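You operate a simulated robot arm through the tools that you are given. There is no shell and no other tool.

The job below is to be done with a simulated robot arm. You get a single attempt, and the scene is never put back.

TASK
Load the press table with the yellow brick and an insert.
Fine: brick in the nest, insert in its bore, table pushed in.

Only the result counts: the job must be done as asked and must still hold three seconds after the hand-in. Knocking over, shifting, dropping, spilling or breaking anything else fails it.

THE ROBOT
A 7-joint arm with a two-finger parallel gripper, fixed in place. Base frame: the origin is on the floor under the middle of its stand, x ahead of it, y to its left, z up; the work surface is at about z = 0.9. Lengths are in m, angles in degrees, forces in N, time in s.
It reaches about 1.479 m from its shoulder. Its first joint turns from -166.0 to 166.0 degrees. Payload 4.4 kg.
Tool frame: the origin (TCP) lies between the finger pads and is the grasp point; the fingertips stand 0.023 m ahead of it; z points along the fingers, y is the line along which they close. The gripper opens to 0.094 m. The fingers are 0.038 m wide and 0.01 m thick; the gripper's body (0.054 by 0.096 m) begins 0.039 m behind the TCP.
Orientation is that of the tool frame in the base frame, as [roll, pitch, yaw] about the fixed x, y, z axes, in that order (R = Rz(yaw) Ry(pitch) Rx(roll)). With the fingers straight down and closing along the base's y, the tool's x points along the base's -x, its y along +y and its z along -z.

THE INTERFACE
- The arm moves only by the tool servo_tool. Its argument "plan" is a list of rows, each a list of 7 numbers: the turn, a rotation vector about the tool's x, y, z in degrees, then the shift along the tool's x, y, z in m, then the finger opening in m, from 0 to 0.094. In form: [[wx, wy, wz, x, y, z, jaw], ...]. A call has 1 to 20 rows; each row shifts and turns the commanded pose from where the row before left it, along the tool's axes as they then stand. Rows are played at 5 a second. More than 0.05 m and 8.6 degrees between two rows, or a gripper value outside its range, and nothing of the call is played. Where a pose cannot be reached the arm comes as near as it can. A force on the tool above 90 N (or 10 N above the force at the start of the call, whichever is more), or a blocked arm, ends the call early, and 0.2 s more pass. The fingers move at their own pace (about 0.072 m/s each) and stop on an object; they squeeze with about 44 N. The grip force told is the motor's: it shows also when the fingers shut on nothing. Time passes only in rows, and 0.2 s behind the last, so rows that do not move let the fingers close. The reply holds the time, the measured pose of the TCP, the force on the tool along the base axes, the opening and the grip force, in the units named above and with some noise, with the torque about the TCP (base axes, N m) and any sound that the robot's microphone picked up, and new pictures: "show" is both (left out), scene, wrist or none.
- Cameras (640 x 400 px; columns grow to the right, rows downward): "scene" is fixed at [0.2195, -0.496, 1.6337]; the picture's right is [0.33, -0.95, 0.00], its down [-0.51, -0.17, -0.84] and it looks along [0.80, 0.27, -0.54] (base axes); focal length 325 px, centre (320, 200). "wrist" rides on the gripper at [0.086, 0.016, -0.075] in the tool frame; the picture's right is [-0.18, 0.98, 0.00], its down [-0.58, -0.11, -0.81] and it looks along [-0.79, -0.15, 0.59] (tool axes); focal length 243 px, centre (320, 200). There is no depth. A picture from a camera that has moved, and an enlarged one, comes with that camera's place and axes in the base frame and with its lens. The place of the scene camera against the robot may be out by one fixed shift of up to 0.012 m in any direction.
- inspect(camera, box): a new picture of the part [left, top, right, bottom] of that camera's present view, enlarged. It takes no simulated time.
- close_job(): hands the job in; it is judged then, once.

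Nothing tells you positions but the pictures and the camera data. Unless the task says otherwise, let go and move clear before handing in.

The tools are called as name(argument=value, ...) on one line, values as JSON. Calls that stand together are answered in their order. servo_tool: Moves the arm, as the interface text tells. Its arguments: {"type":"object","properties":{"plan":{"type":"array"},"show":{"type":"string","enum":["both","scene","wrist","none"]}},"required":["plan"]} The other tools are called the same way: inspect (camera, box) takes an enlarged picture of a part of a camera's view; close_job () hands the job in.

At the start:

```text
time_s: 0.0
position: [0.8521, -0.194, 1.1675]
orientation: [-180.0, 0.0, 180.0]
wrist_force: [0.1, -0.6, -0.5]
moment: [-0.01, 0.01, -0.03]
opening: 0.0938
grasp_force: 0.0
```

scene: 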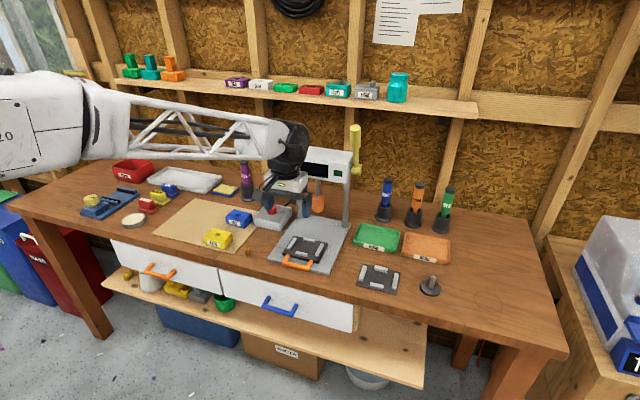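
wrist: 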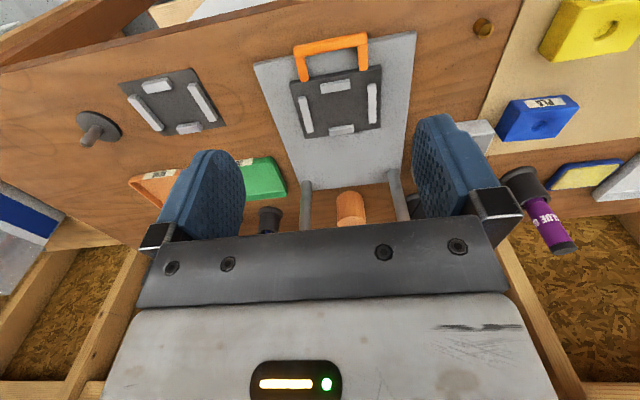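

I see a bench with a small arbor press, a sliding table with a nest and orange handle, a yellow and a blue brick, and other trays. I'll take enlarged looks before moving anything.

inspect(camera="scene", box=[180, 170, 340, 270])

inspect(camera="scene", box=[320, 170, 480, 310])

inspect(camera="scene", box=[70, 140, 270, 260])

inspect(camera="scene", box=[240, 110, 400, 280])

inspect(camera="wrist", box=[230, 0, 640, 230])

inspect(camera="wrist", box=[60, 40, 300, 220])

```text
4.00 times, centred on (260, 220) of scene
camera zoom: at [0.2195, -0.496, 1.6337], right [0.33, -0.95, 0.0], down [-0.51, -0.17, -0.84], along [0.8, 0.27, -0.54], focal length 1300 px, centre (560, 120)
```

zoom: 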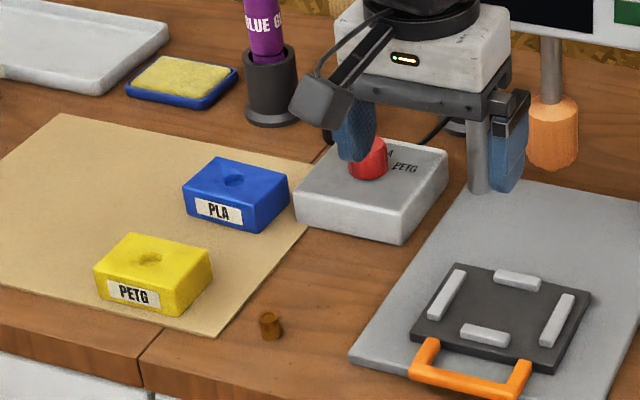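

```text
2.86 times, centred on (400, 240) of scene
camera zoom: at [0.2195, -0.496, 1.6337], right [0.33, -0.95, 0.0], down [-0.51, -0.17, -0.84], along [0.8, 0.27, -0.54], focal length 928 px, centre (91, 86)
```

zoom: 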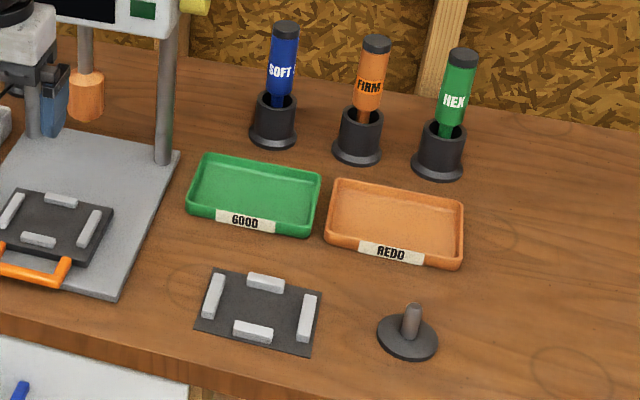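

```text
3.20 times, centred on (170, 200) of scene
camera zoom: at [0.2195, -0.496, 1.6337], right [0.33, -0.95, 0.0], down [-0.51, -0.17, -0.84], along [0.8, 0.27, -0.54], focal length 1040 px, centre (800, 200)
```

zoom: 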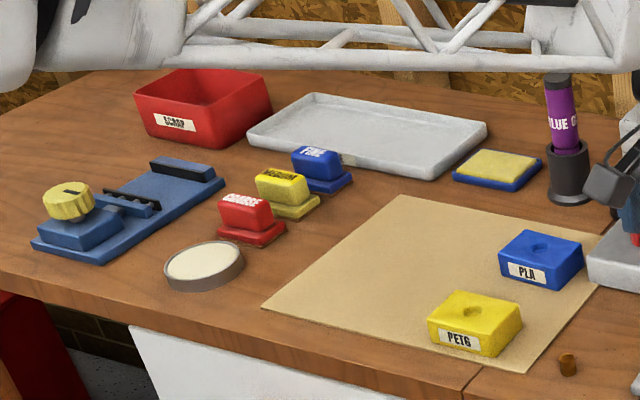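

```text
2.35 times, centred on (320, 195) of scene
camera zoom: at [0.2195, -0.496, 1.6337], right [0.33, -0.95, 0.0], down [-0.51, -0.17, -0.84], along [0.8, 0.27, -0.54], focal length 764 px, centre (320, 212)
```

zoom: 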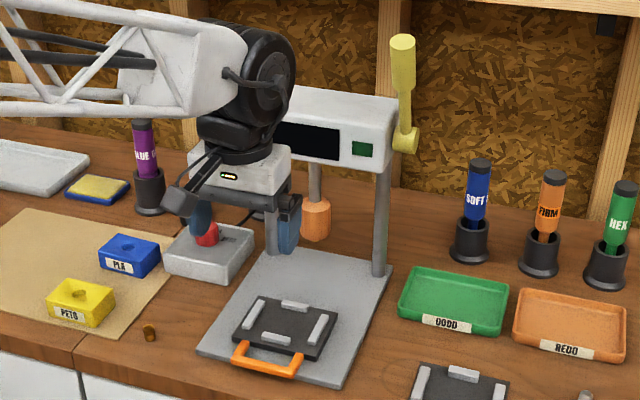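

```text
1.56 times, centred on (435, 115) of wrist
camera zoom: at [0.7657, -0.1767, 1.2432], right [0.18, 0.98, 0.0], down [0.58, -0.11, 0.81], along [0.79, -0.15, -0.59], focal length 379 px, centre (140, 333)
```

zoom: 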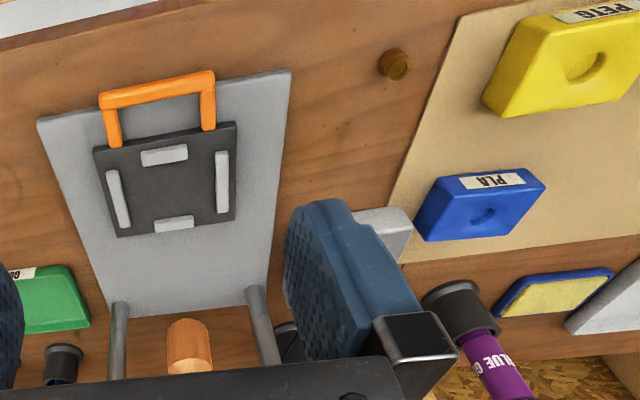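

```text
2.22 times, centred on (180, 130) of wrist
camera zoom: at [0.7657, -0.1767, 1.2432], right [0.18, 0.98, 0.0], down [0.58, -0.11, 0.81], along [0.79, -0.15, -0.59], focal length 539 px, centre (631, 356)
```

zoom: 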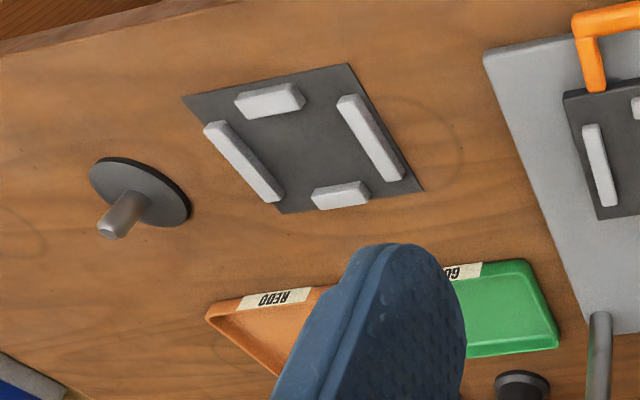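

The insert looks to be the small brown cylinder at about (0.91, -0.005). I'll zoom in further on it, the yellow brick, the nest and the press.

inspect(camera="scene", box=[228, 235, 268, 260])

inspect(camera="scene", box=[195, 220, 243, 250])

inspect(camera="scene", box=[265, 215, 345, 275])

inspect(camera="wrist", box=[250, 20, 430, 235])

inspect(camera="wrist", box=[450, 0, 640, 120])

inspect(camera="scene", box=[240, 140, 330, 230])

```text
16.00 times, centred on (248, 248) of scene
camera zoom: at [0.2195, -0.496, 1.6337], right [0.33, -0.95, 0.0], down [-0.51, -0.17, -0.84], along [0.8, 0.27, -0.54], focal length 5198 px, centre (1472, -560)
```

zoom: 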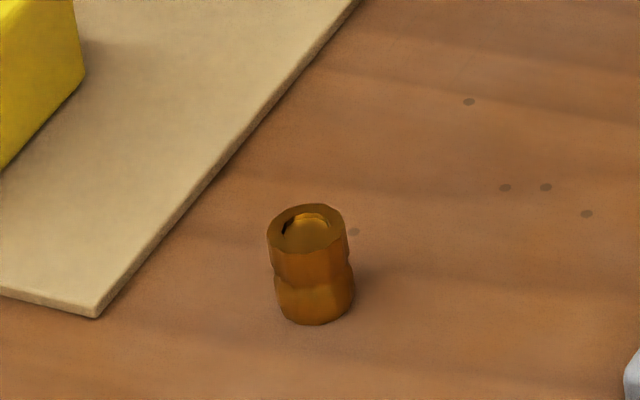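

```text
13.33 times, centred on (219, 235) of scene
camera zoom: at [0.2195, -0.496, 1.6337], right [0.33, -0.95, 0.0], down [-0.51, -0.17, -0.84], along [0.8, 0.27, -0.54], focal length 4332 px, centre (1667, -267)
```

zoom: 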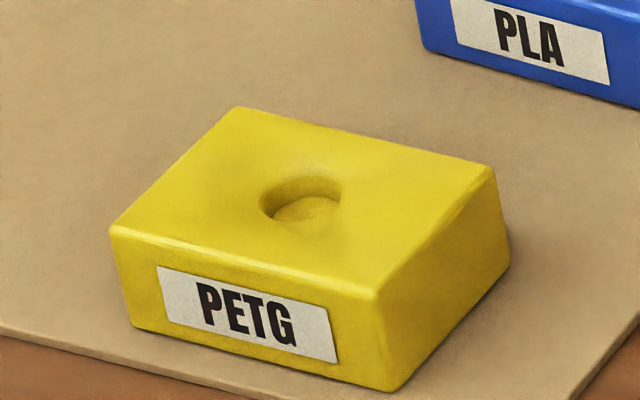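

```text
6.67 times, centred on (305, 245) of scene
camera zoom: at [0.2195, -0.496, 1.6337], right [0.33, -0.95, 0.0], down [-0.51, -0.17, -0.84], along [0.8, 0.27, -0.54], focal length 2166 px, centre (420, -100)
```

zoom: 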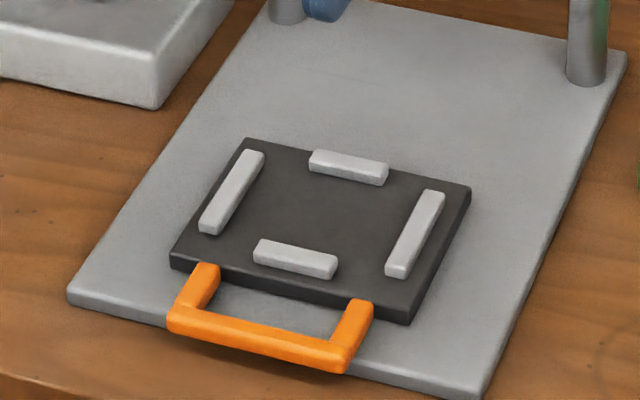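

```text
1.86 times, centred on (340, 128) of wrist
camera zoom: at [0.7657, -0.1767, 1.2432], right [0.18, 0.98, 0.0], down [0.58, -0.11, 0.81], along [0.79, -0.15, -0.59], focal length 451 px, centre (283, 335)
```

zoom: 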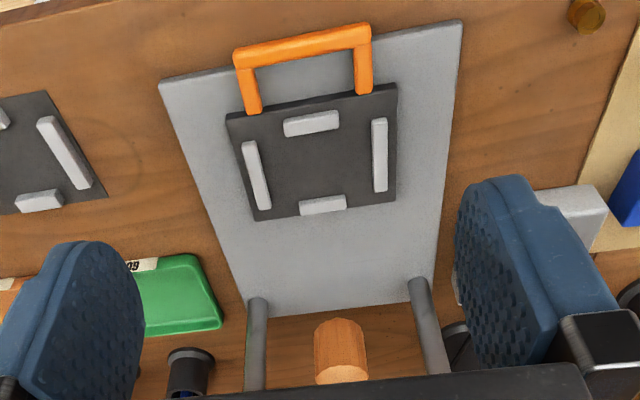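

```text
3.33 times, centred on (545, 60) of wrist
camera zoom: at [0.7657, -0.1767, 1.2432], right [0.18, 0.98, 0.0], down [0.58, -0.11, 0.81], along [0.79, -0.15, -0.59], focal length 809 px, centre (-430, 667)
```

zoom: 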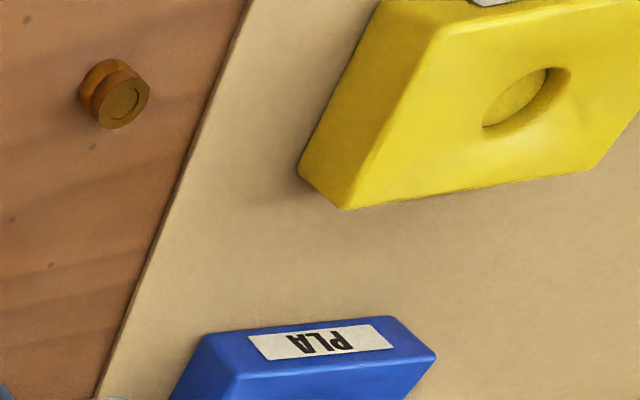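

```text
4.44 times, centred on (285, 185) of scene
camera zoom: at [0.2195, -0.496, 1.6337], right [0.33, -0.95, 0.0], down [-0.51, -0.17, -0.84], along [0.8, 0.27, -0.54], focal length 1444 px, centre (476, 267)
```

zoom: 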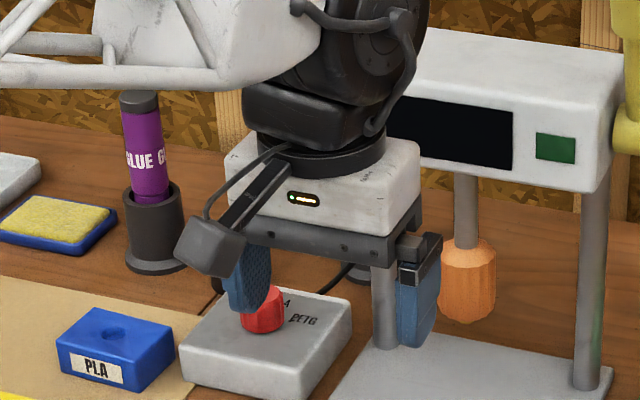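

The insert stands upright at about (0.91, -0.007), the yellow brick's centre is near (0.93, 0.12), and the nest centre is near (0.98, -0.19) with the table still out. I'll move high over the yellow brick to measure it with the wrist camera.

servo_tool(plan=[[0, 0, 0, -0.0095, 0.039, 0, 0.094], [0, 0, 0, -0.0095, 0.039, 0, 0.094], [0, 0, 0, -0.0095, 0.039, 0, 0.094], [0, 0, 0, -0.0095, 0.039, 0, 0.094], [0, 0, 0, -0.0095, 0.039, 0.005, 0.094], [0, 0, 0, -0.0095, 0.039, 0.01, 0.094], [0, 0, 0, -0.0095, 0.039, 0.01, 0.094], [0, 0, 0, -0.0095, 0.039, 0.01, 0.094], [0, 0, 0, 0, 0, 0, 0.094]], show="both")

```text
time_s: 2.0
position: [0.9301, 0.1191, 1.134]
orientation: [180.0, 0.0, 179.9]
wrist_force: [-0.2, -0.6, 0.2]
moment: [0.01, 0.0, -0.05]
opening: 0.0938
grasp_force: 0.0
camera wrist: at [0.843, 0.136, 1.2085], right [0.18, 0.98, 0.0], down [0.58, -0.11, 0.81], along [0.79, -0.15, -0.59], focal length 243 px, centre (320, 200)
```

scene: 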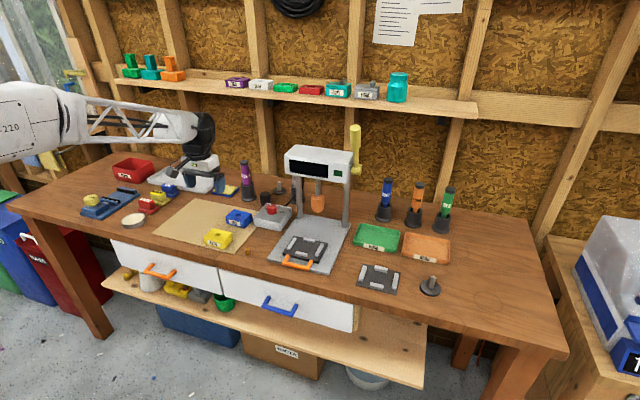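
wrist: 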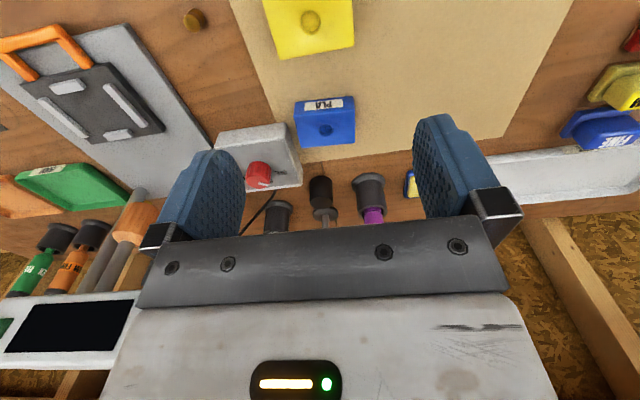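

The brick is just below the TCP, at the top of the wrist view. I'll enlarge it to measure.

inspect(camera="wrist", box=[240, 0, 400, 100])

inspect(camera="wrist", box=[0, 0, 240, 150])

inspect(camera="scene", box=[250, 130, 380, 280])

```text
4.00 times, centred on (320, 50) of wrist
camera zoom: at [0.843, 0.136, 1.2085], right [0.18, 0.98, 0.0], down [0.58, -0.11, 0.81], along [0.79, -0.15, -0.59], focal length 970 px, centre (320, 800)
```

zoom: 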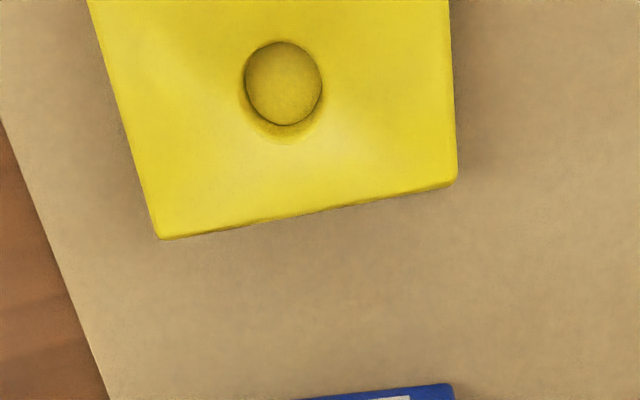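

```text
2.67 times, centred on (120, 75) of wrist
camera zoom: at [0.843, 0.136, 1.2085], right [0.18, 0.98, 0.0], down [0.58, -0.11, 0.81], along [0.79, -0.15, -0.59], focal length 647 px, centre (853, 533)
```

zoom: 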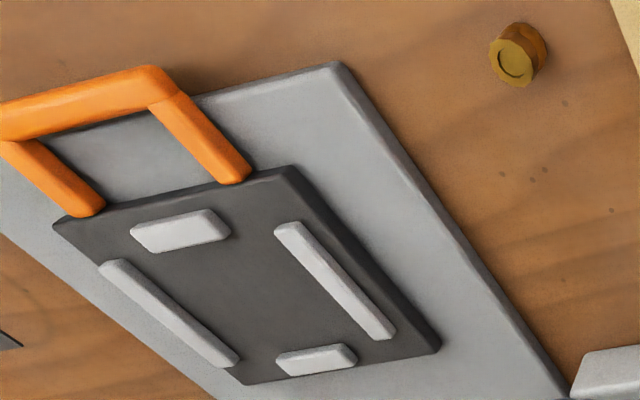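

```text
2.67 times, centred on (315, 205) of scene
camera zoom: at [0.2195, -0.496, 1.6337], right [0.33, -0.95, 0.0], down [-0.51, -0.17, -0.84], along [0.8, 0.27, -0.54], focal length 866 px, centre (333, 187)
```

zoom: 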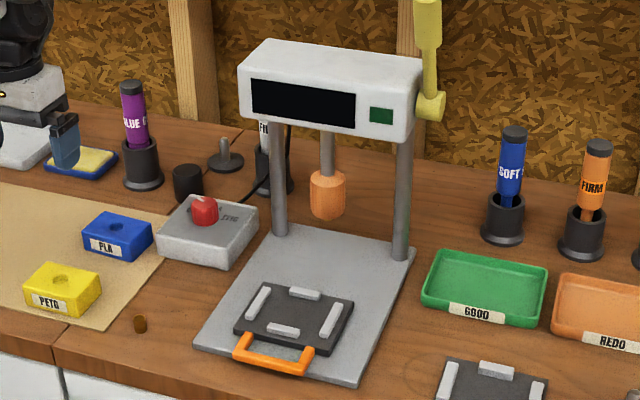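

The yellow brick measures about 0.079 × 0.056 m, square to the base and centred near (0.928, 0.110), with its top at about z = 0.934. I'll descend partway over it and check again before gripping.

servo_tool(plan=[[0, 0, 0, 0.0005, -0.002, 0.033, 0.094], [0, 0, 0, 0.0005, -0.002, 0.033, 0.094], [0, 0, 0, 0.0005, -0.002, 0.033, 0.094], [0, 0, 0, 0.0005, -0.0025, 0.033, 0.094], [0, 0, 0, 0, 0, 0, 0.094]], show="wrist")

inspect(camera="wrist", box=[160, 20, 480, 220])

```text
time_s: 3.2
position: [0.9251, 0.1085, 1.0022]
orientation: [-180.0, 0.0, -179.9]
wrist_force: [0.7, 0.6, -0.6]
moment: [0.03, 0.01, 0.03]
opening: 0.0942
grasp_force: 0.1
camera wrist: at [0.8393, 0.1264, 1.0765], right [0.18, 0.98, 0.0], down [0.58, -0.11, 0.81], along [0.79, -0.15, -0.59], focal length 243 px, centre (320, 200)
```

wrist: 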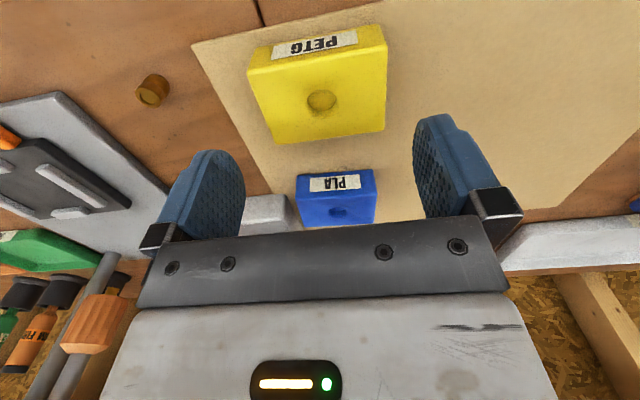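

```text
2.00 times, centred on (320, 120) of wrist
camera zoom: at [0.8393, 0.1264, 1.0765], right [0.18, 0.98, 0.0], down [0.58, -0.11, 0.81], along [0.79, -0.15, -0.59], focal length 485 px, centre (320, 360)
```

zoom: 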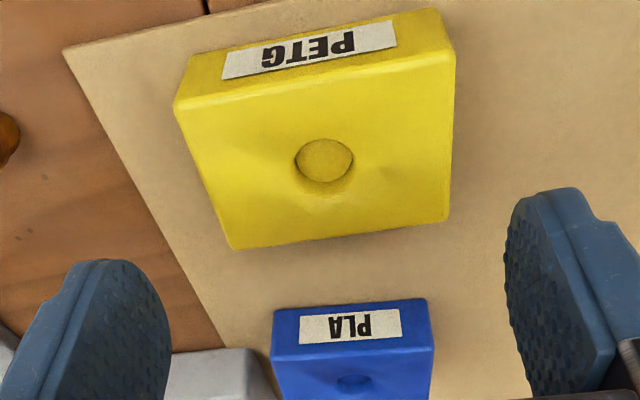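

The brick is centred at about (0.928, 0.110), 0.054 × 0.080 m, and square with the fingers. I'll descend so the fingertips sit about 12 mm above its underside, then close on it.

servo_tool(plan=[[0, 0, 0, -0.001, 0.0005, 0.021, 0.094], [0, 0, 0, -0.001, 0.0005, 0.021, 0.094], [0, 0, 0, 0, 0, 0.02, 0.094], [0, 0, 0, 0, 0, 0, 0.094], [0, 0, 0, 0, 0, 0, 0.094]], show="wrist")

```text
time_s: 4.4
position: [0.9293, 0.1096, 0.9387]
orientation: [-179.9, 0.0, -180.0]
wrist_force: [0.3, 0.5, -0.1]
moment: [-0.02, -0.02, 0.01]
opening: 0.094
grasp_force: 0.2
camera wrist: at [0.8417, 0.1279, 1.0143], right [0.18, 0.98, 0.0], down [0.58, -0.11, 0.81], along [0.79, -0.15, -0.59], focal length 243 px, centre (320, 200)
```

wrist: 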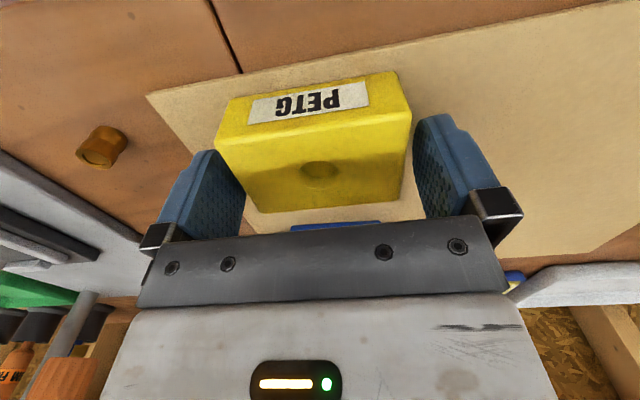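

The brick sits between the fingers with the bore right at the TCP. Closing now.

servo_tool(plan=[[0, 0, 0, 0, 0, 0, 0.06], [0, 0, 0, 0, 0, 0, 0.06], [0, 0, 0, 0, 0, 0, 0.06], [0, 0, 0, 0, 0, 0, 0.06]], show="wrist")

```text
time_s: 5.4
position: [0.9275, 0.1095, 0.9395]
orientation: [-180.0, 0.0, 180.0]
wrist_force: [0.5, -0.5, 0.0]
moment: [0.12, -0.01, -0.03]
opening: 0.0792
grasp_force: 44.1
camera wrist: at [0.8417, 0.1279, 1.0144], right [0.18, 0.98, 0.0], down [0.58, -0.11, 0.81], along [0.79, -0.15, -0.59], focal length 243 px, centre (320, 200)
```

wrist: 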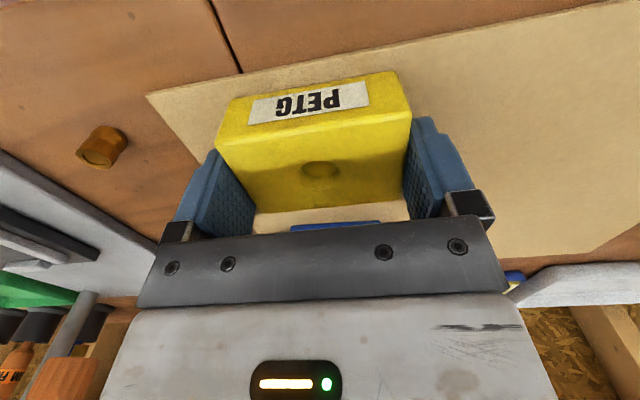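

The brick is held (opening 0.079 m, 44 N). I'll lift it straight up and carry it toward the nest, stopping to the side of it so the camera can see the nest past the brick.

servo_tool(plan=[[0, 0, 0, 0, 0, -0.02, 0.06], [0, 0, 0, 0, 0, -0.04, 0.06], [0, 0, 0, 0, 0, -0.045, 0.06], [0, 0, 0, 0, 0, -0.045, 0.06], [0, 0, 0, -0.005, -0.04, 0, 0.06], [0, 0, 0, -0.005, -0.04, 0, 0.06], [0, 0, 0, -0.005, -0.04, 0, 0.06], [0, 0, 0, -0.005, -0.04, 0, 0.06], [0, 0, 0, -0.005, -0.03, 0, 0.06], [0, 0, 0, 0, 0, 0, 0.06], [0, 0, 0, 0, 0, 0, 0.06]], show="both")

inspect(camera="wrist", box=[60, 0, 300, 150])

inspect(camera="wrist", box=[200, 50, 440, 220])

```text
time_s: 7.8
position: [0.9535, -0.0794, 1.0899]
orientation: [-179.9, 0.0, -179.9]
wrist_force: [-0.1, 0.8, -1.4]
moment: [0.02, 0.0, 0.03]
opening: 0.0794
grasp_force: 44.2
camera wrist: at [0.8664, -0.062, 1.1644], right [0.18, 0.98, 0.0], down [0.58, -0.11, 0.81], along [0.79, -0.15, -0.59], focal length 243 px, centre (320, 200)
```

scene: 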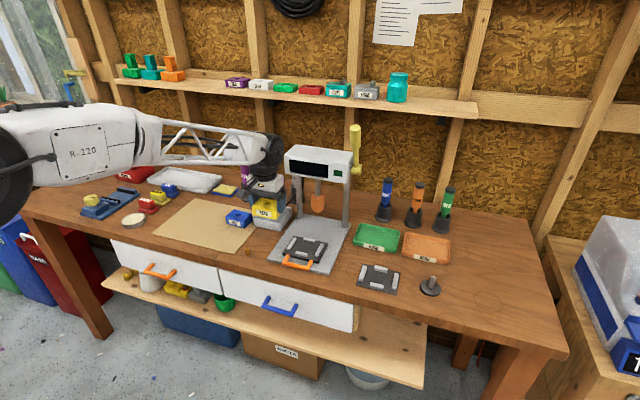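
wrist: 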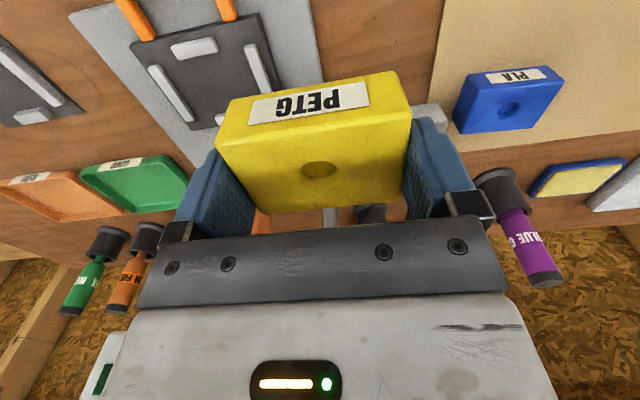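

```text
2.67 times, centred on (180, 75) of wrist
camera zoom: at [0.8664, -0.062, 1.1644], right [0.18, 0.98, 0.0], down [0.58, -0.11, 0.81], along [0.79, -0.15, -0.59], focal length 647 px, centre (693, 533)
```

zoom: 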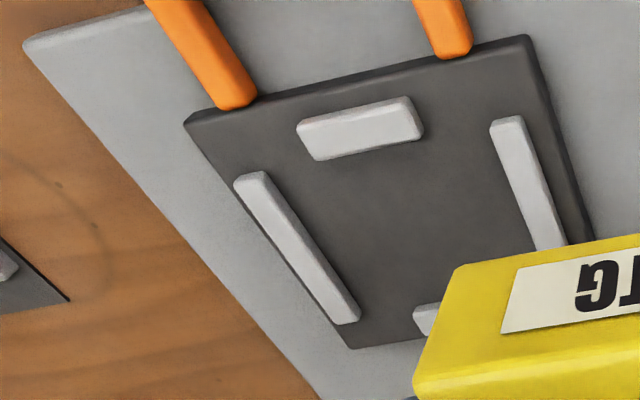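

```text
2.35 times, centred on (320, 135) of wrist
camera zoom: at [0.8664, -0.062, 1.1644], right [0.18, 0.98, 0.0], down [0.58, -0.11, 0.81], along [0.79, -0.15, -0.59], focal length 571 px, centre (320, 353)
```

zoom: 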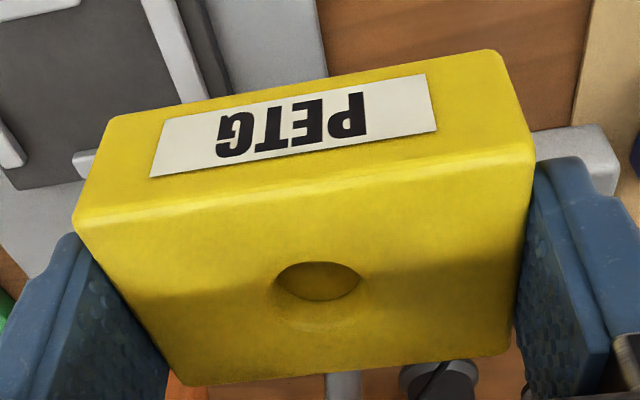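

The nest's inner rectangle works out to about 0.062 × 0.088 m, centred near (0.977, -0.191) and square to the base, with the table plate top near z = 0.918. I'll move the brick over it and lower to just above the fences for a check.

servo_tool(plan=[[0, 0, 0, -0.008, -0.037, 0, 0.06], [0, 0, 0, -0.008, -0.037, 0, 0.06], [0, 0, 0, -0.0079, -0.0383, 0, 0.06], [0, 0, 0, 0, 0, 0.03, 0.06], [0, 0, 0, 0, 0, 0.03, 0.06], [0, 0, 0, 0, 0, 0.029, 0.06], [0, 0, 0, 0, 0, 0, 0.06], [0, 0, 0, 0, 0, 0, 0.06]], show="both")

inspect(camera="wrist", box=[160, 0, 480, 200])

inspect(camera="scene", box=[260, 160, 370, 280])

```text
time_s: 9.6
position: [0.9773, -0.1913, 1.0015]
orientation: [180.0, -0.1, 180.0]
wrist_force: [0.5, 0.4, -1.5]
moment: [0.01, -0.02, -0.03]
opening: 0.0794
grasp_force: 44.1
camera wrist: at [0.8912, -0.1743, 1.0753], right [0.18, 0.98, 0.0], down [0.58, -0.11, 0.81], along [0.79, -0.15, -0.59], focal length 243 px, centre (320, 200)
```

scene: 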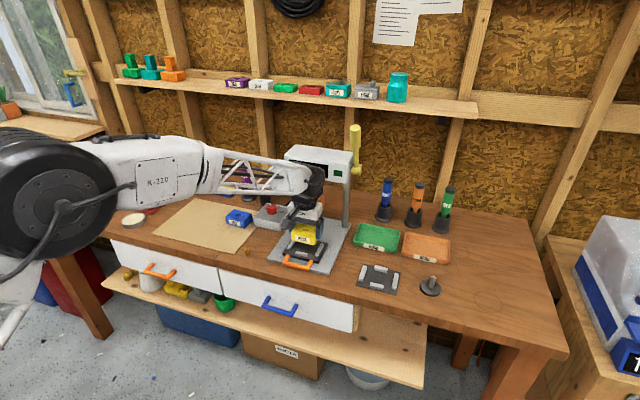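
wrist: 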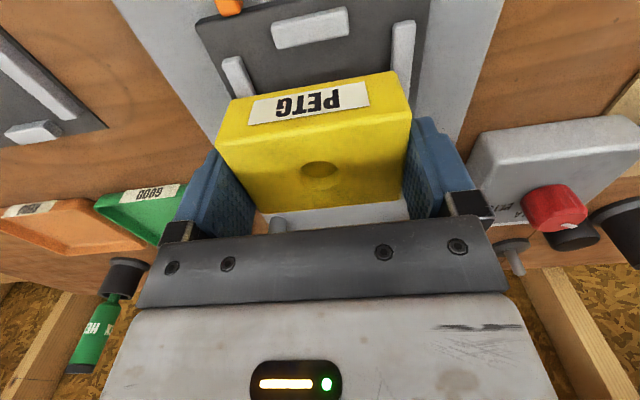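

```text
2.00 times, centred on (320, 100) of wrist
camera zoom: at [0.8912, -0.1743, 1.0753], right [0.18, 0.98, 0.0], down [0.58, -0.11, 0.81], along [0.79, -0.15, -0.59], focal length 485 px, centre (320, 400)
```

zoom: 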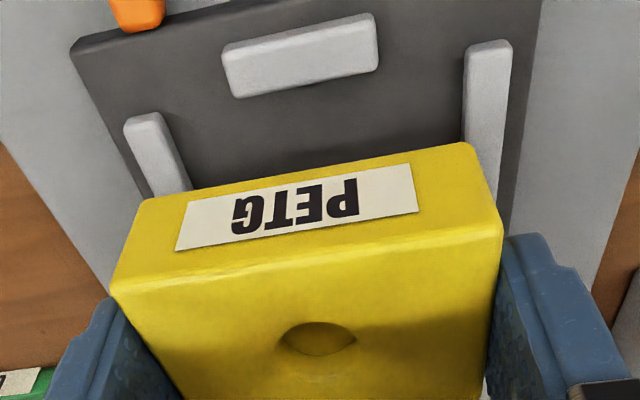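

```text
3.33 times, centred on (315, 220) of scene
camera zoom: at [0.2195, -0.496, 1.6337], right [0.33, -0.95, 0.0], down [-0.51, -0.17, -0.84], along [0.8, 0.27, -0.54], focal length 1083 px, centre (337, 133)
```

zoom: 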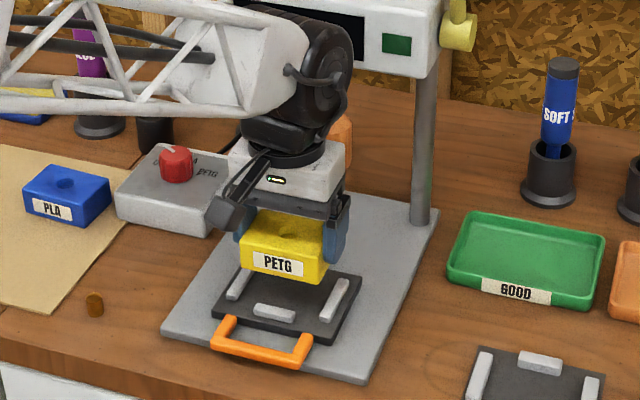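

The brick is square over the nest, about 2 mm too far toward -y. I'll correct that and lower until its underside is just at fence height, then look.

servo_tool(plan=[[0, 0, 0, 0.001, 0.002, 0.012, 0.06], [0, 0, 0, 0, 0, 0.012, 0.06], [0, 0, 0, 0, 0, 0.01, 0.06], [0, 0, 0, 0, 0, 0, 0.06], [0, 0, 0, 0, 0, 0, 0.06]], show="both")

inspect(camera="wrist", box=[160, 0, 480, 200])

inspect(camera="scene", box=[270, 205, 350, 275])

```text
time_s: 10.8
position: [0.9763, -0.1905, 0.967]
orientation: [179.9, 0.0, 180.0]
wrist_force: [-0.3, -0.4, -1.9]
moment: [-0.05, -0.02, 0.0]
opening: 0.0793
grasp_force: 43.9
camera wrist: at [0.8897, -0.1724, 1.0413], right [0.18, 0.98, 0.0], down [0.58, -0.11, 0.81], along [0.79, -0.15, -0.59], focal length 243 px, centre (320, 200)
```

scene: 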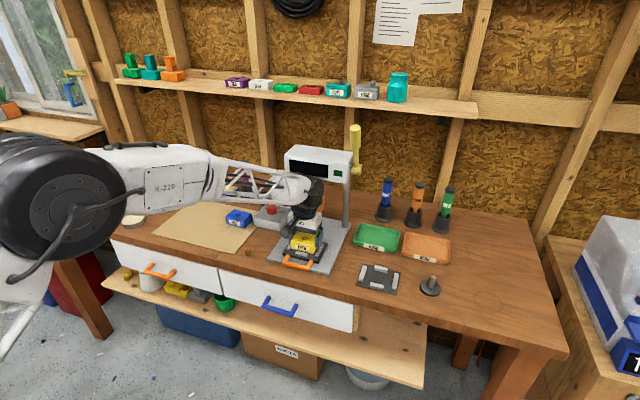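
wrist: 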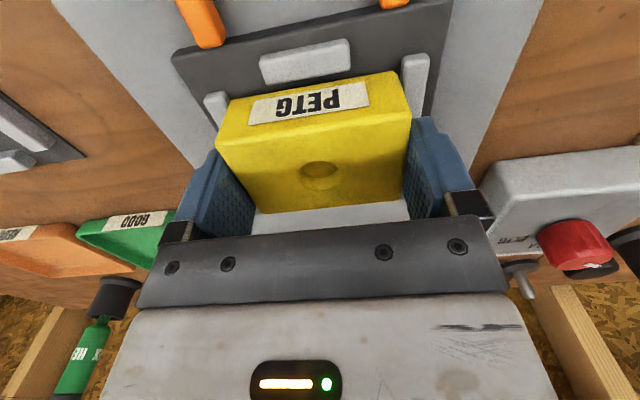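

```text
2.00 times, centred on (320, 100) of wrist
camera zoom: at [0.8897, -0.1724, 1.0413], right [0.18, 0.98, 0.0], down [0.58, -0.11, 0.81], along [0.79, -0.15, -0.59], focal length 485 px, centre (320, 400)
```

zoom: 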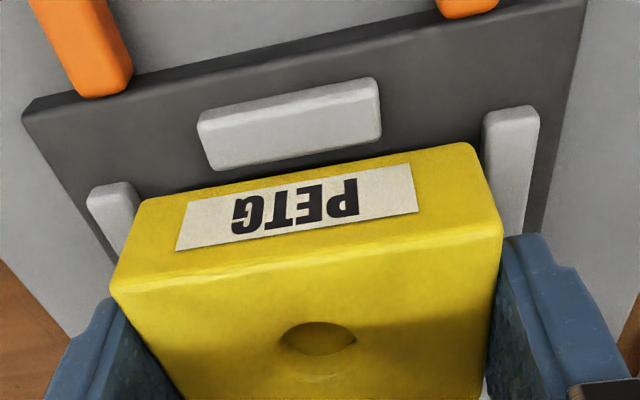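

```text
5.71 times, centred on (310, 240) of scene
camera zoom: at [0.2195, -0.496, 1.6337], right [0.33, -0.95, 0.0], down [-0.51, -0.17, -0.84], along [0.8, 0.27, -0.54], focal length 1857 px, centre (377, -29)
```

zoom: 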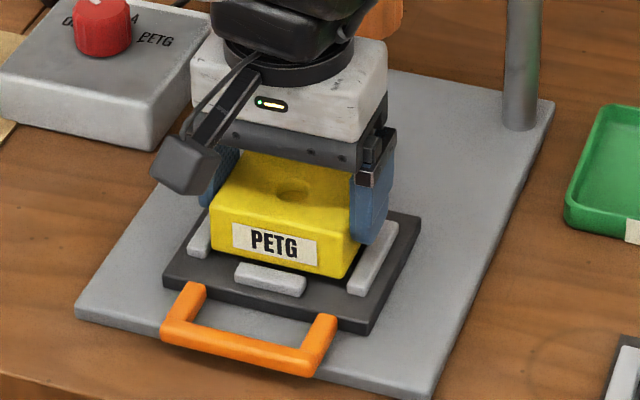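

The brick is centred within about 1 mm of the nest's middle, clear of all four fences. Lowering slowly to seat it.

servo_tool(plan=[[0, 0, 0, 0, 0, 0.003, 0.06], [0, 0, 0, 0, 0, 0.003, 0.06], [0, 0, 0, 0, 0, 0.002, 0.06], [0, 0, 0, 0, 0, 0, 0.06], [0, 0, 0, 0, 0, 0, 0.06]], show="wrist")

```text
time_s: 12.0
position: [0.9774, -0.1894, 0.9602]
orientation: [-179.9, 0.1, -180.0]
wrist_force: [0.8, -1.1, 12.8]
moment: [0.16, 0.38, 0.04]
opening: 0.0794
grasp_force: 43.6
camera wrist: at [0.8901, -0.1725, 1.0343], right [0.18, 0.98, 0.0], down [0.58, -0.11, 0.81], along [0.79, -0.15, -0.59], focal length 243 px, centre (320, 200)
```

wrist: 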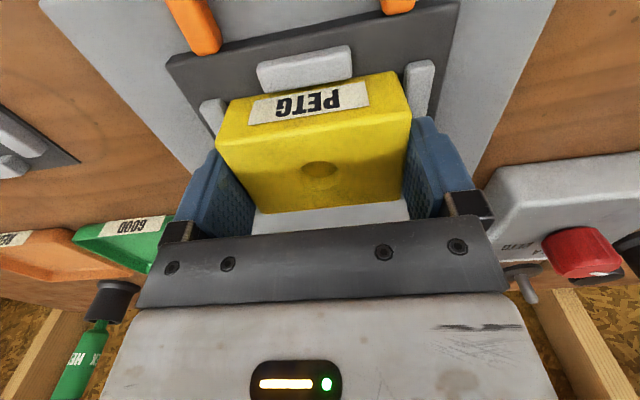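

There's contact (about 14 N) with a moment suggesting the near edge touched first. I'll check whether it is on the plate or on the front fence.

inspect(camera="wrist", box=[190, 30, 450, 130])

inspect(camera="scene", box=[285, 225, 335, 262])

```text
2.46 times, centred on (320, 80) of wrist
camera zoom: at [0.8901, -0.1725, 1.0343], right [0.18, 0.98, 0.0], down [0.58, -0.11, 0.81], along [0.79, -0.15, -0.59], focal length 597 px, centre (320, 495)
```

zoom: 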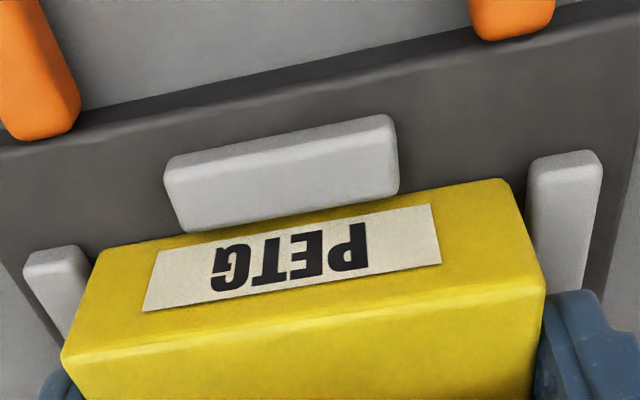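

```text
10.81 times, centred on (310, 244) of scene
camera zoom: at [0.2195, -0.496, 1.6337], right [0.33, -0.95, 0.0], down [-0.51, -0.17, -0.84], along [0.8, 0.27, -0.54], focal length 3512 px, centre (428, -270)
```

zoom: 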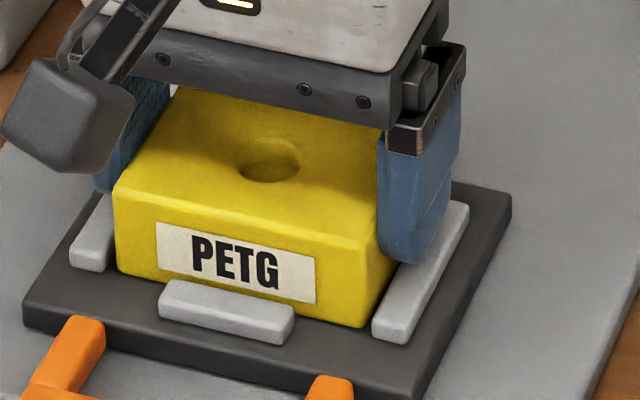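

The views show the brick sitting inside all four fences, with its near edge touching the plate first. I'll ease the pressure and release it so it settles flat.

servo_tool(plan=[[0, 0, 0, 0, 0, -0.001, 0.06], [0, 0, 0, 0, 0, 0, 0.06], [0, 0, 0, 0, 0, 0, 0.094], [0, 0, 0, 0, 0, 0, 0.094], [0, 0, 0, 0, 0, 0, 0.094], [0, 0, 0, 0, 0, 0, 0.094]], show="both")

inspect(camera="wrist", box=[160, 20, 480, 220])

inspect(camera="scene", box=[285, 225, 335, 262])

```text
time_s: 13.4
position: [0.976, -0.1903, 0.9593]
orientation: [-179.9, -0.1, -179.9]
wrist_force: [-1.2, 0.7, 0.4]
moment: [0.02, 0.0, 0.04]
opening: 0.0939
grasp_force: 0.1
camera wrist: at [0.8897, -0.1725, 1.0342], right [0.18, 0.98, 0.0], down [0.58, -0.11, 0.81], along [0.79, -0.15, -0.59], focal length 243 px, centre (320, 200)
```

scene: 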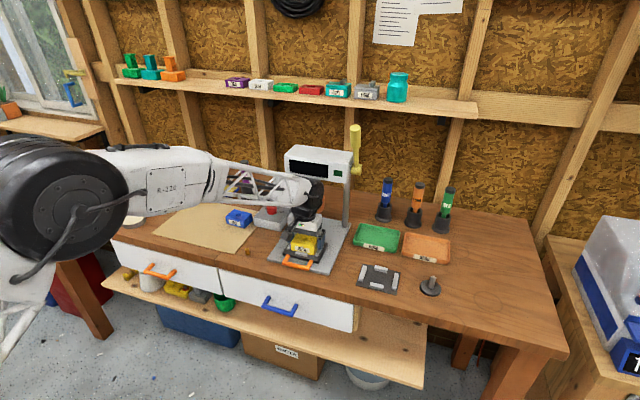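
wrist: 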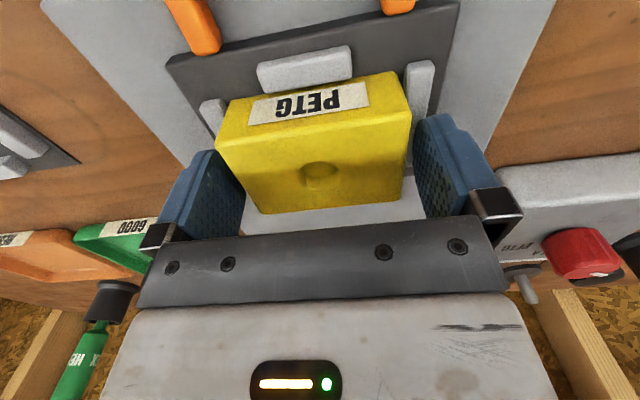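

```text
2.00 times, centred on (320, 120) of wrist
camera zoom: at [0.8897, -0.1725, 1.0342], right [0.18, 0.98, 0.0], down [0.58, -0.11, 0.81], along [0.79, -0.15, -0.59], focal length 485 px, centre (320, 360)
```

zoom: 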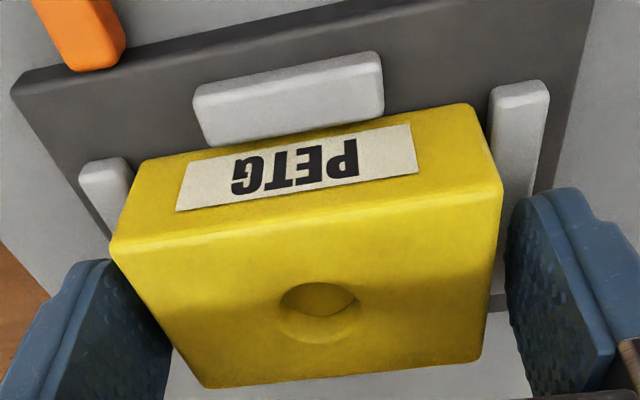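

```text
10.81 times, centred on (310, 244) of scene
camera zoom: at [0.2195, -0.496, 1.6337], right [0.33, -0.95, 0.0], down [-0.51, -0.17, -0.84], along [0.8, 0.27, -0.54], focal length 3512 px, centre (428, -270)
```

zoom: 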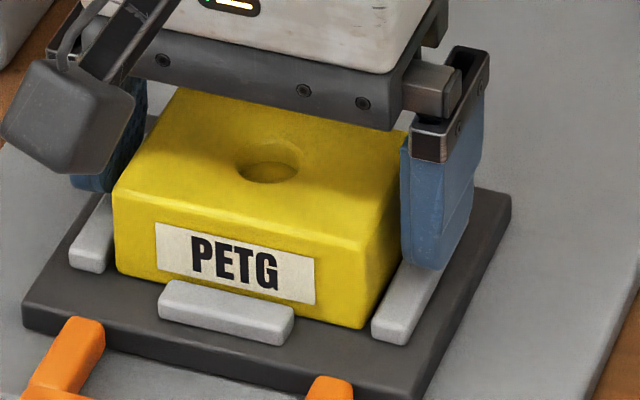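

The brick is released and barely moved. I'll rise straight up and look at how it sits in the nest.

servo_tool(plan=[[0, 0, 0, 0, 0, -0.015, 0.094], [0, 0, 0, 0, 0, -0.035, 0.094], [0, 0, 0, 0.01, 0, -0.04, 0.094], [0, 0, 0, 0.015, 0, -0.04, 0.094], [0, 0, 0, 0.015, 0, 0, 0.094], [0, 0, 0, 0, 0, 0, 0.094]], show="both")

inspect(camera="wrist", box=[220, 0, 420, 130])

inspect(camera="scene", box=[280, 220, 340, 265])

```text
time_s: 14.8
position: [0.9368, -0.19, 1.0905]
orientation: [179.9, -0.1, 179.9]
wrist_force: [-0.3, -0.3, -0.9]
moment: [0.02, -0.02, 0.0]
opening: 0.0939
grasp_force: 0.1
camera wrist: at [0.8498, -0.1727, 1.1644], right [0.18, 0.98, 0.0], down [0.58, -0.11, 0.81], along [0.79, -0.15, -0.59], focal length 243 px, centre (320, 200)
```

scene: 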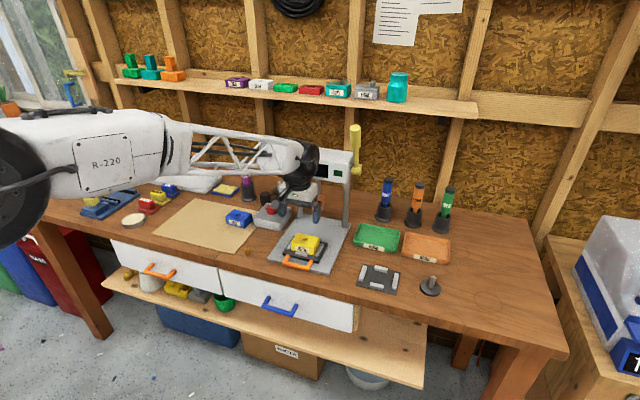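
wrist: 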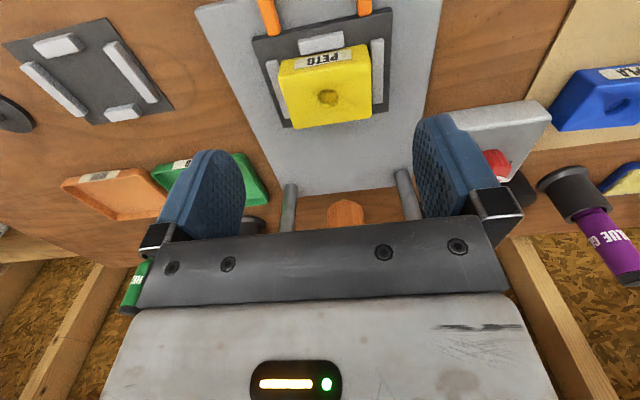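

```text
3.08 times, centred on (320, 65) of wrist
camera zoom: at [0.8498, -0.1727, 1.1644], right [0.18, 0.98, 0.0], down [0.58, -0.11, 0.81], along [0.79, -0.15, -0.59], focal length 746 px, centre (320, 615)
```

zoom: 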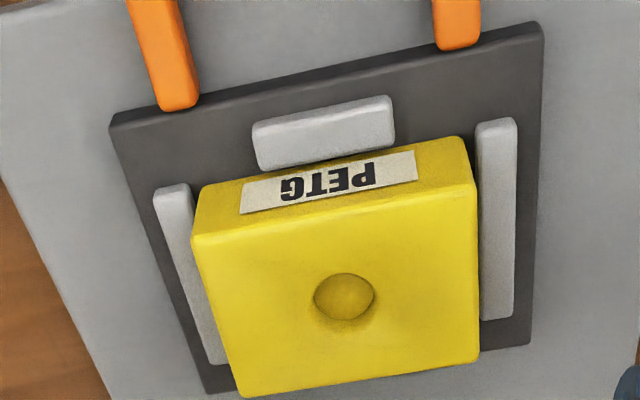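

```text
8.89 times, centred on (310, 242) of scene
camera zoom: at [0.2195, -0.496, 1.6337], right [0.33, -0.95, 0.0], down [-0.51, -0.17, -0.84], along [0.8, 0.27, -0.54], focal length 2888 px, centre (409, -178)
```

zoom: 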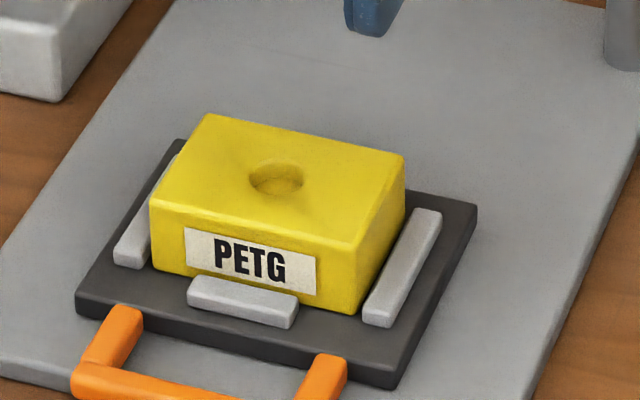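

I want to be sure it sits flat inside the fences, so I'll enlarge those edges.

inspect(camera="scene", box=[308, 232, 336, 260])

inspect(camera="scene", box=[284, 228, 324, 258])

inspect(camera="wrist", box=[260, 40, 400, 140])

```text
14.29 times, centred on (322, 246) of scene
camera zoom: at [0.2195, -0.496, 1.6337], right [0.33, -0.95, 0.0], down [-0.51, -0.17, -0.84], along [0.8, 0.27, -0.54], focal length 4642 px, centre (291, -457)
```

zoom: 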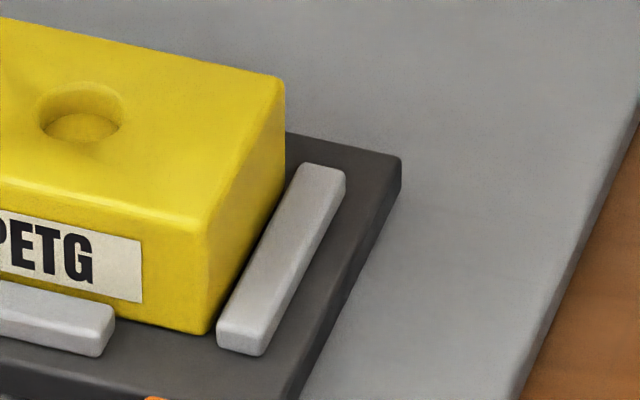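

```text
13.33 times, centred on (304, 243) of scene
camera zoom: at [0.2195, -0.496, 1.6337], right [0.33, -0.95, 0.0], down [-0.51, -0.17, -0.84], along [0.8, 0.27, -0.54], focal length 4332 px, centre (533, -373)
```

zoom: 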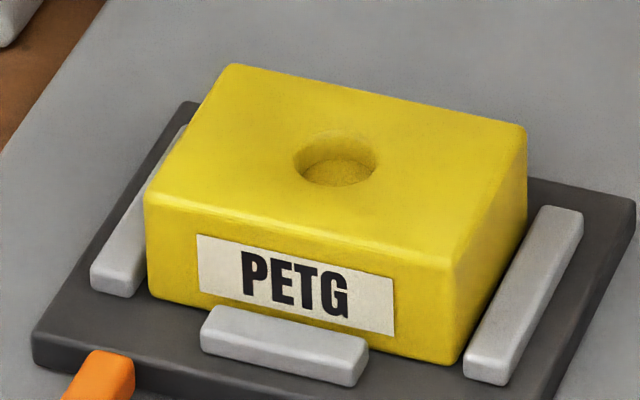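

```text
4.00 times, centred on (330, 90) of wrist
camera zoom: at [0.8498, -0.1727, 1.1644], right [0.18, 0.98, 0.0], down [0.58, -0.11, 0.81], along [0.79, -0.15, -0.59], focal length 970 px, centre (280, 640)
```

zoom: 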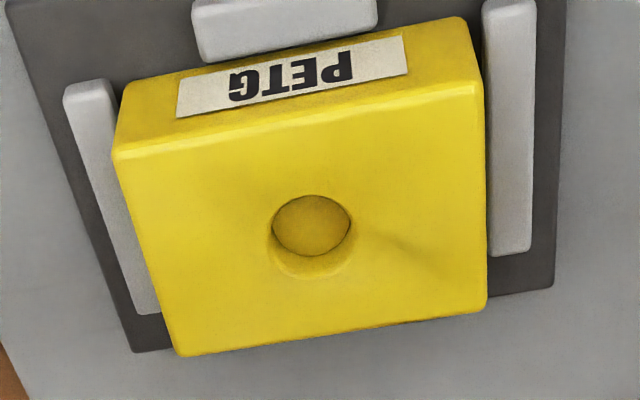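

The brick sits flat in the nest, inside all four fences. Next I'll move over the insert at about (0.912, -0.010) and look at it from above.

servo_tool(plan=[[0, 0, 0, 0.005, 0.036, 0, 0.094], [0, 0, 0, 0.005, 0.036, 0, 0.094], [0, 0, 0, 0.005, 0.036, 0, 0.094], [0, 0, 0, 0.005, 0.036, 0, 0.094], [0, 0, 0, 0.003, 0.0345, 0.02, 0.094], [0, 0, 0, 0, 0, 0.03, 0.094], [0, 0, 0, 0, 0, 0, 0.094], [0, 0, 0, 0, 0, 0, 0.094]], show="wrist")

inspect(camera="wrist", box=[270, 30, 370, 110])

```text
time_s: 16.6
position: [0.9136, -0.0123, 1.0398]
orientation: [179.9, 0.0, 179.9]
wrist_force: [-0.5, -0.6, 0.6]
moment: [0.01, 0.01, 0.01]
opening: 0.094
grasp_force: 0.1
camera wrist: at [0.827, 0.0056, 1.1142], right [0.18, 0.98, 0.0], down [0.58, -0.11, 0.81], along [0.79, -0.15, -0.59], focal length 243 px, centre (320, 200)
```

wrist: 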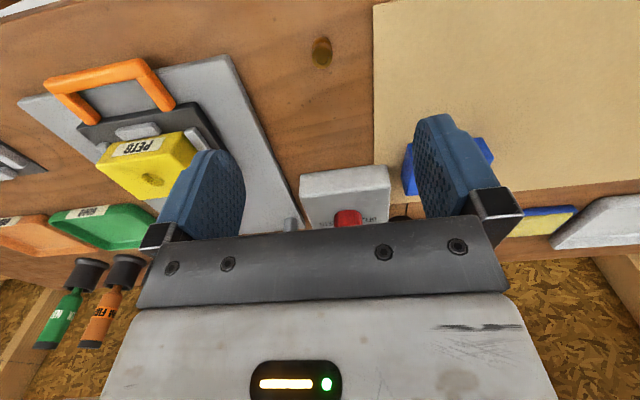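

```text
5.00 times, centred on (320, 70) of wrist
camera zoom: at [0.827, 0.0056, 1.1142], right [0.18, 0.98, 0.0], down [0.58, -0.11, 0.81], along [0.79, -0.15, -0.59], focal length 1213 px, centre (320, 850)
```

zoom: 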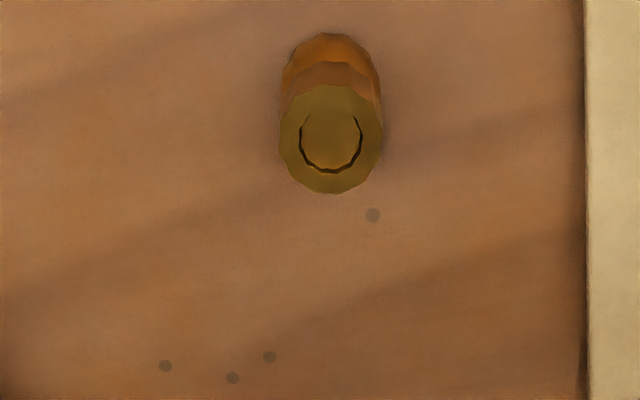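

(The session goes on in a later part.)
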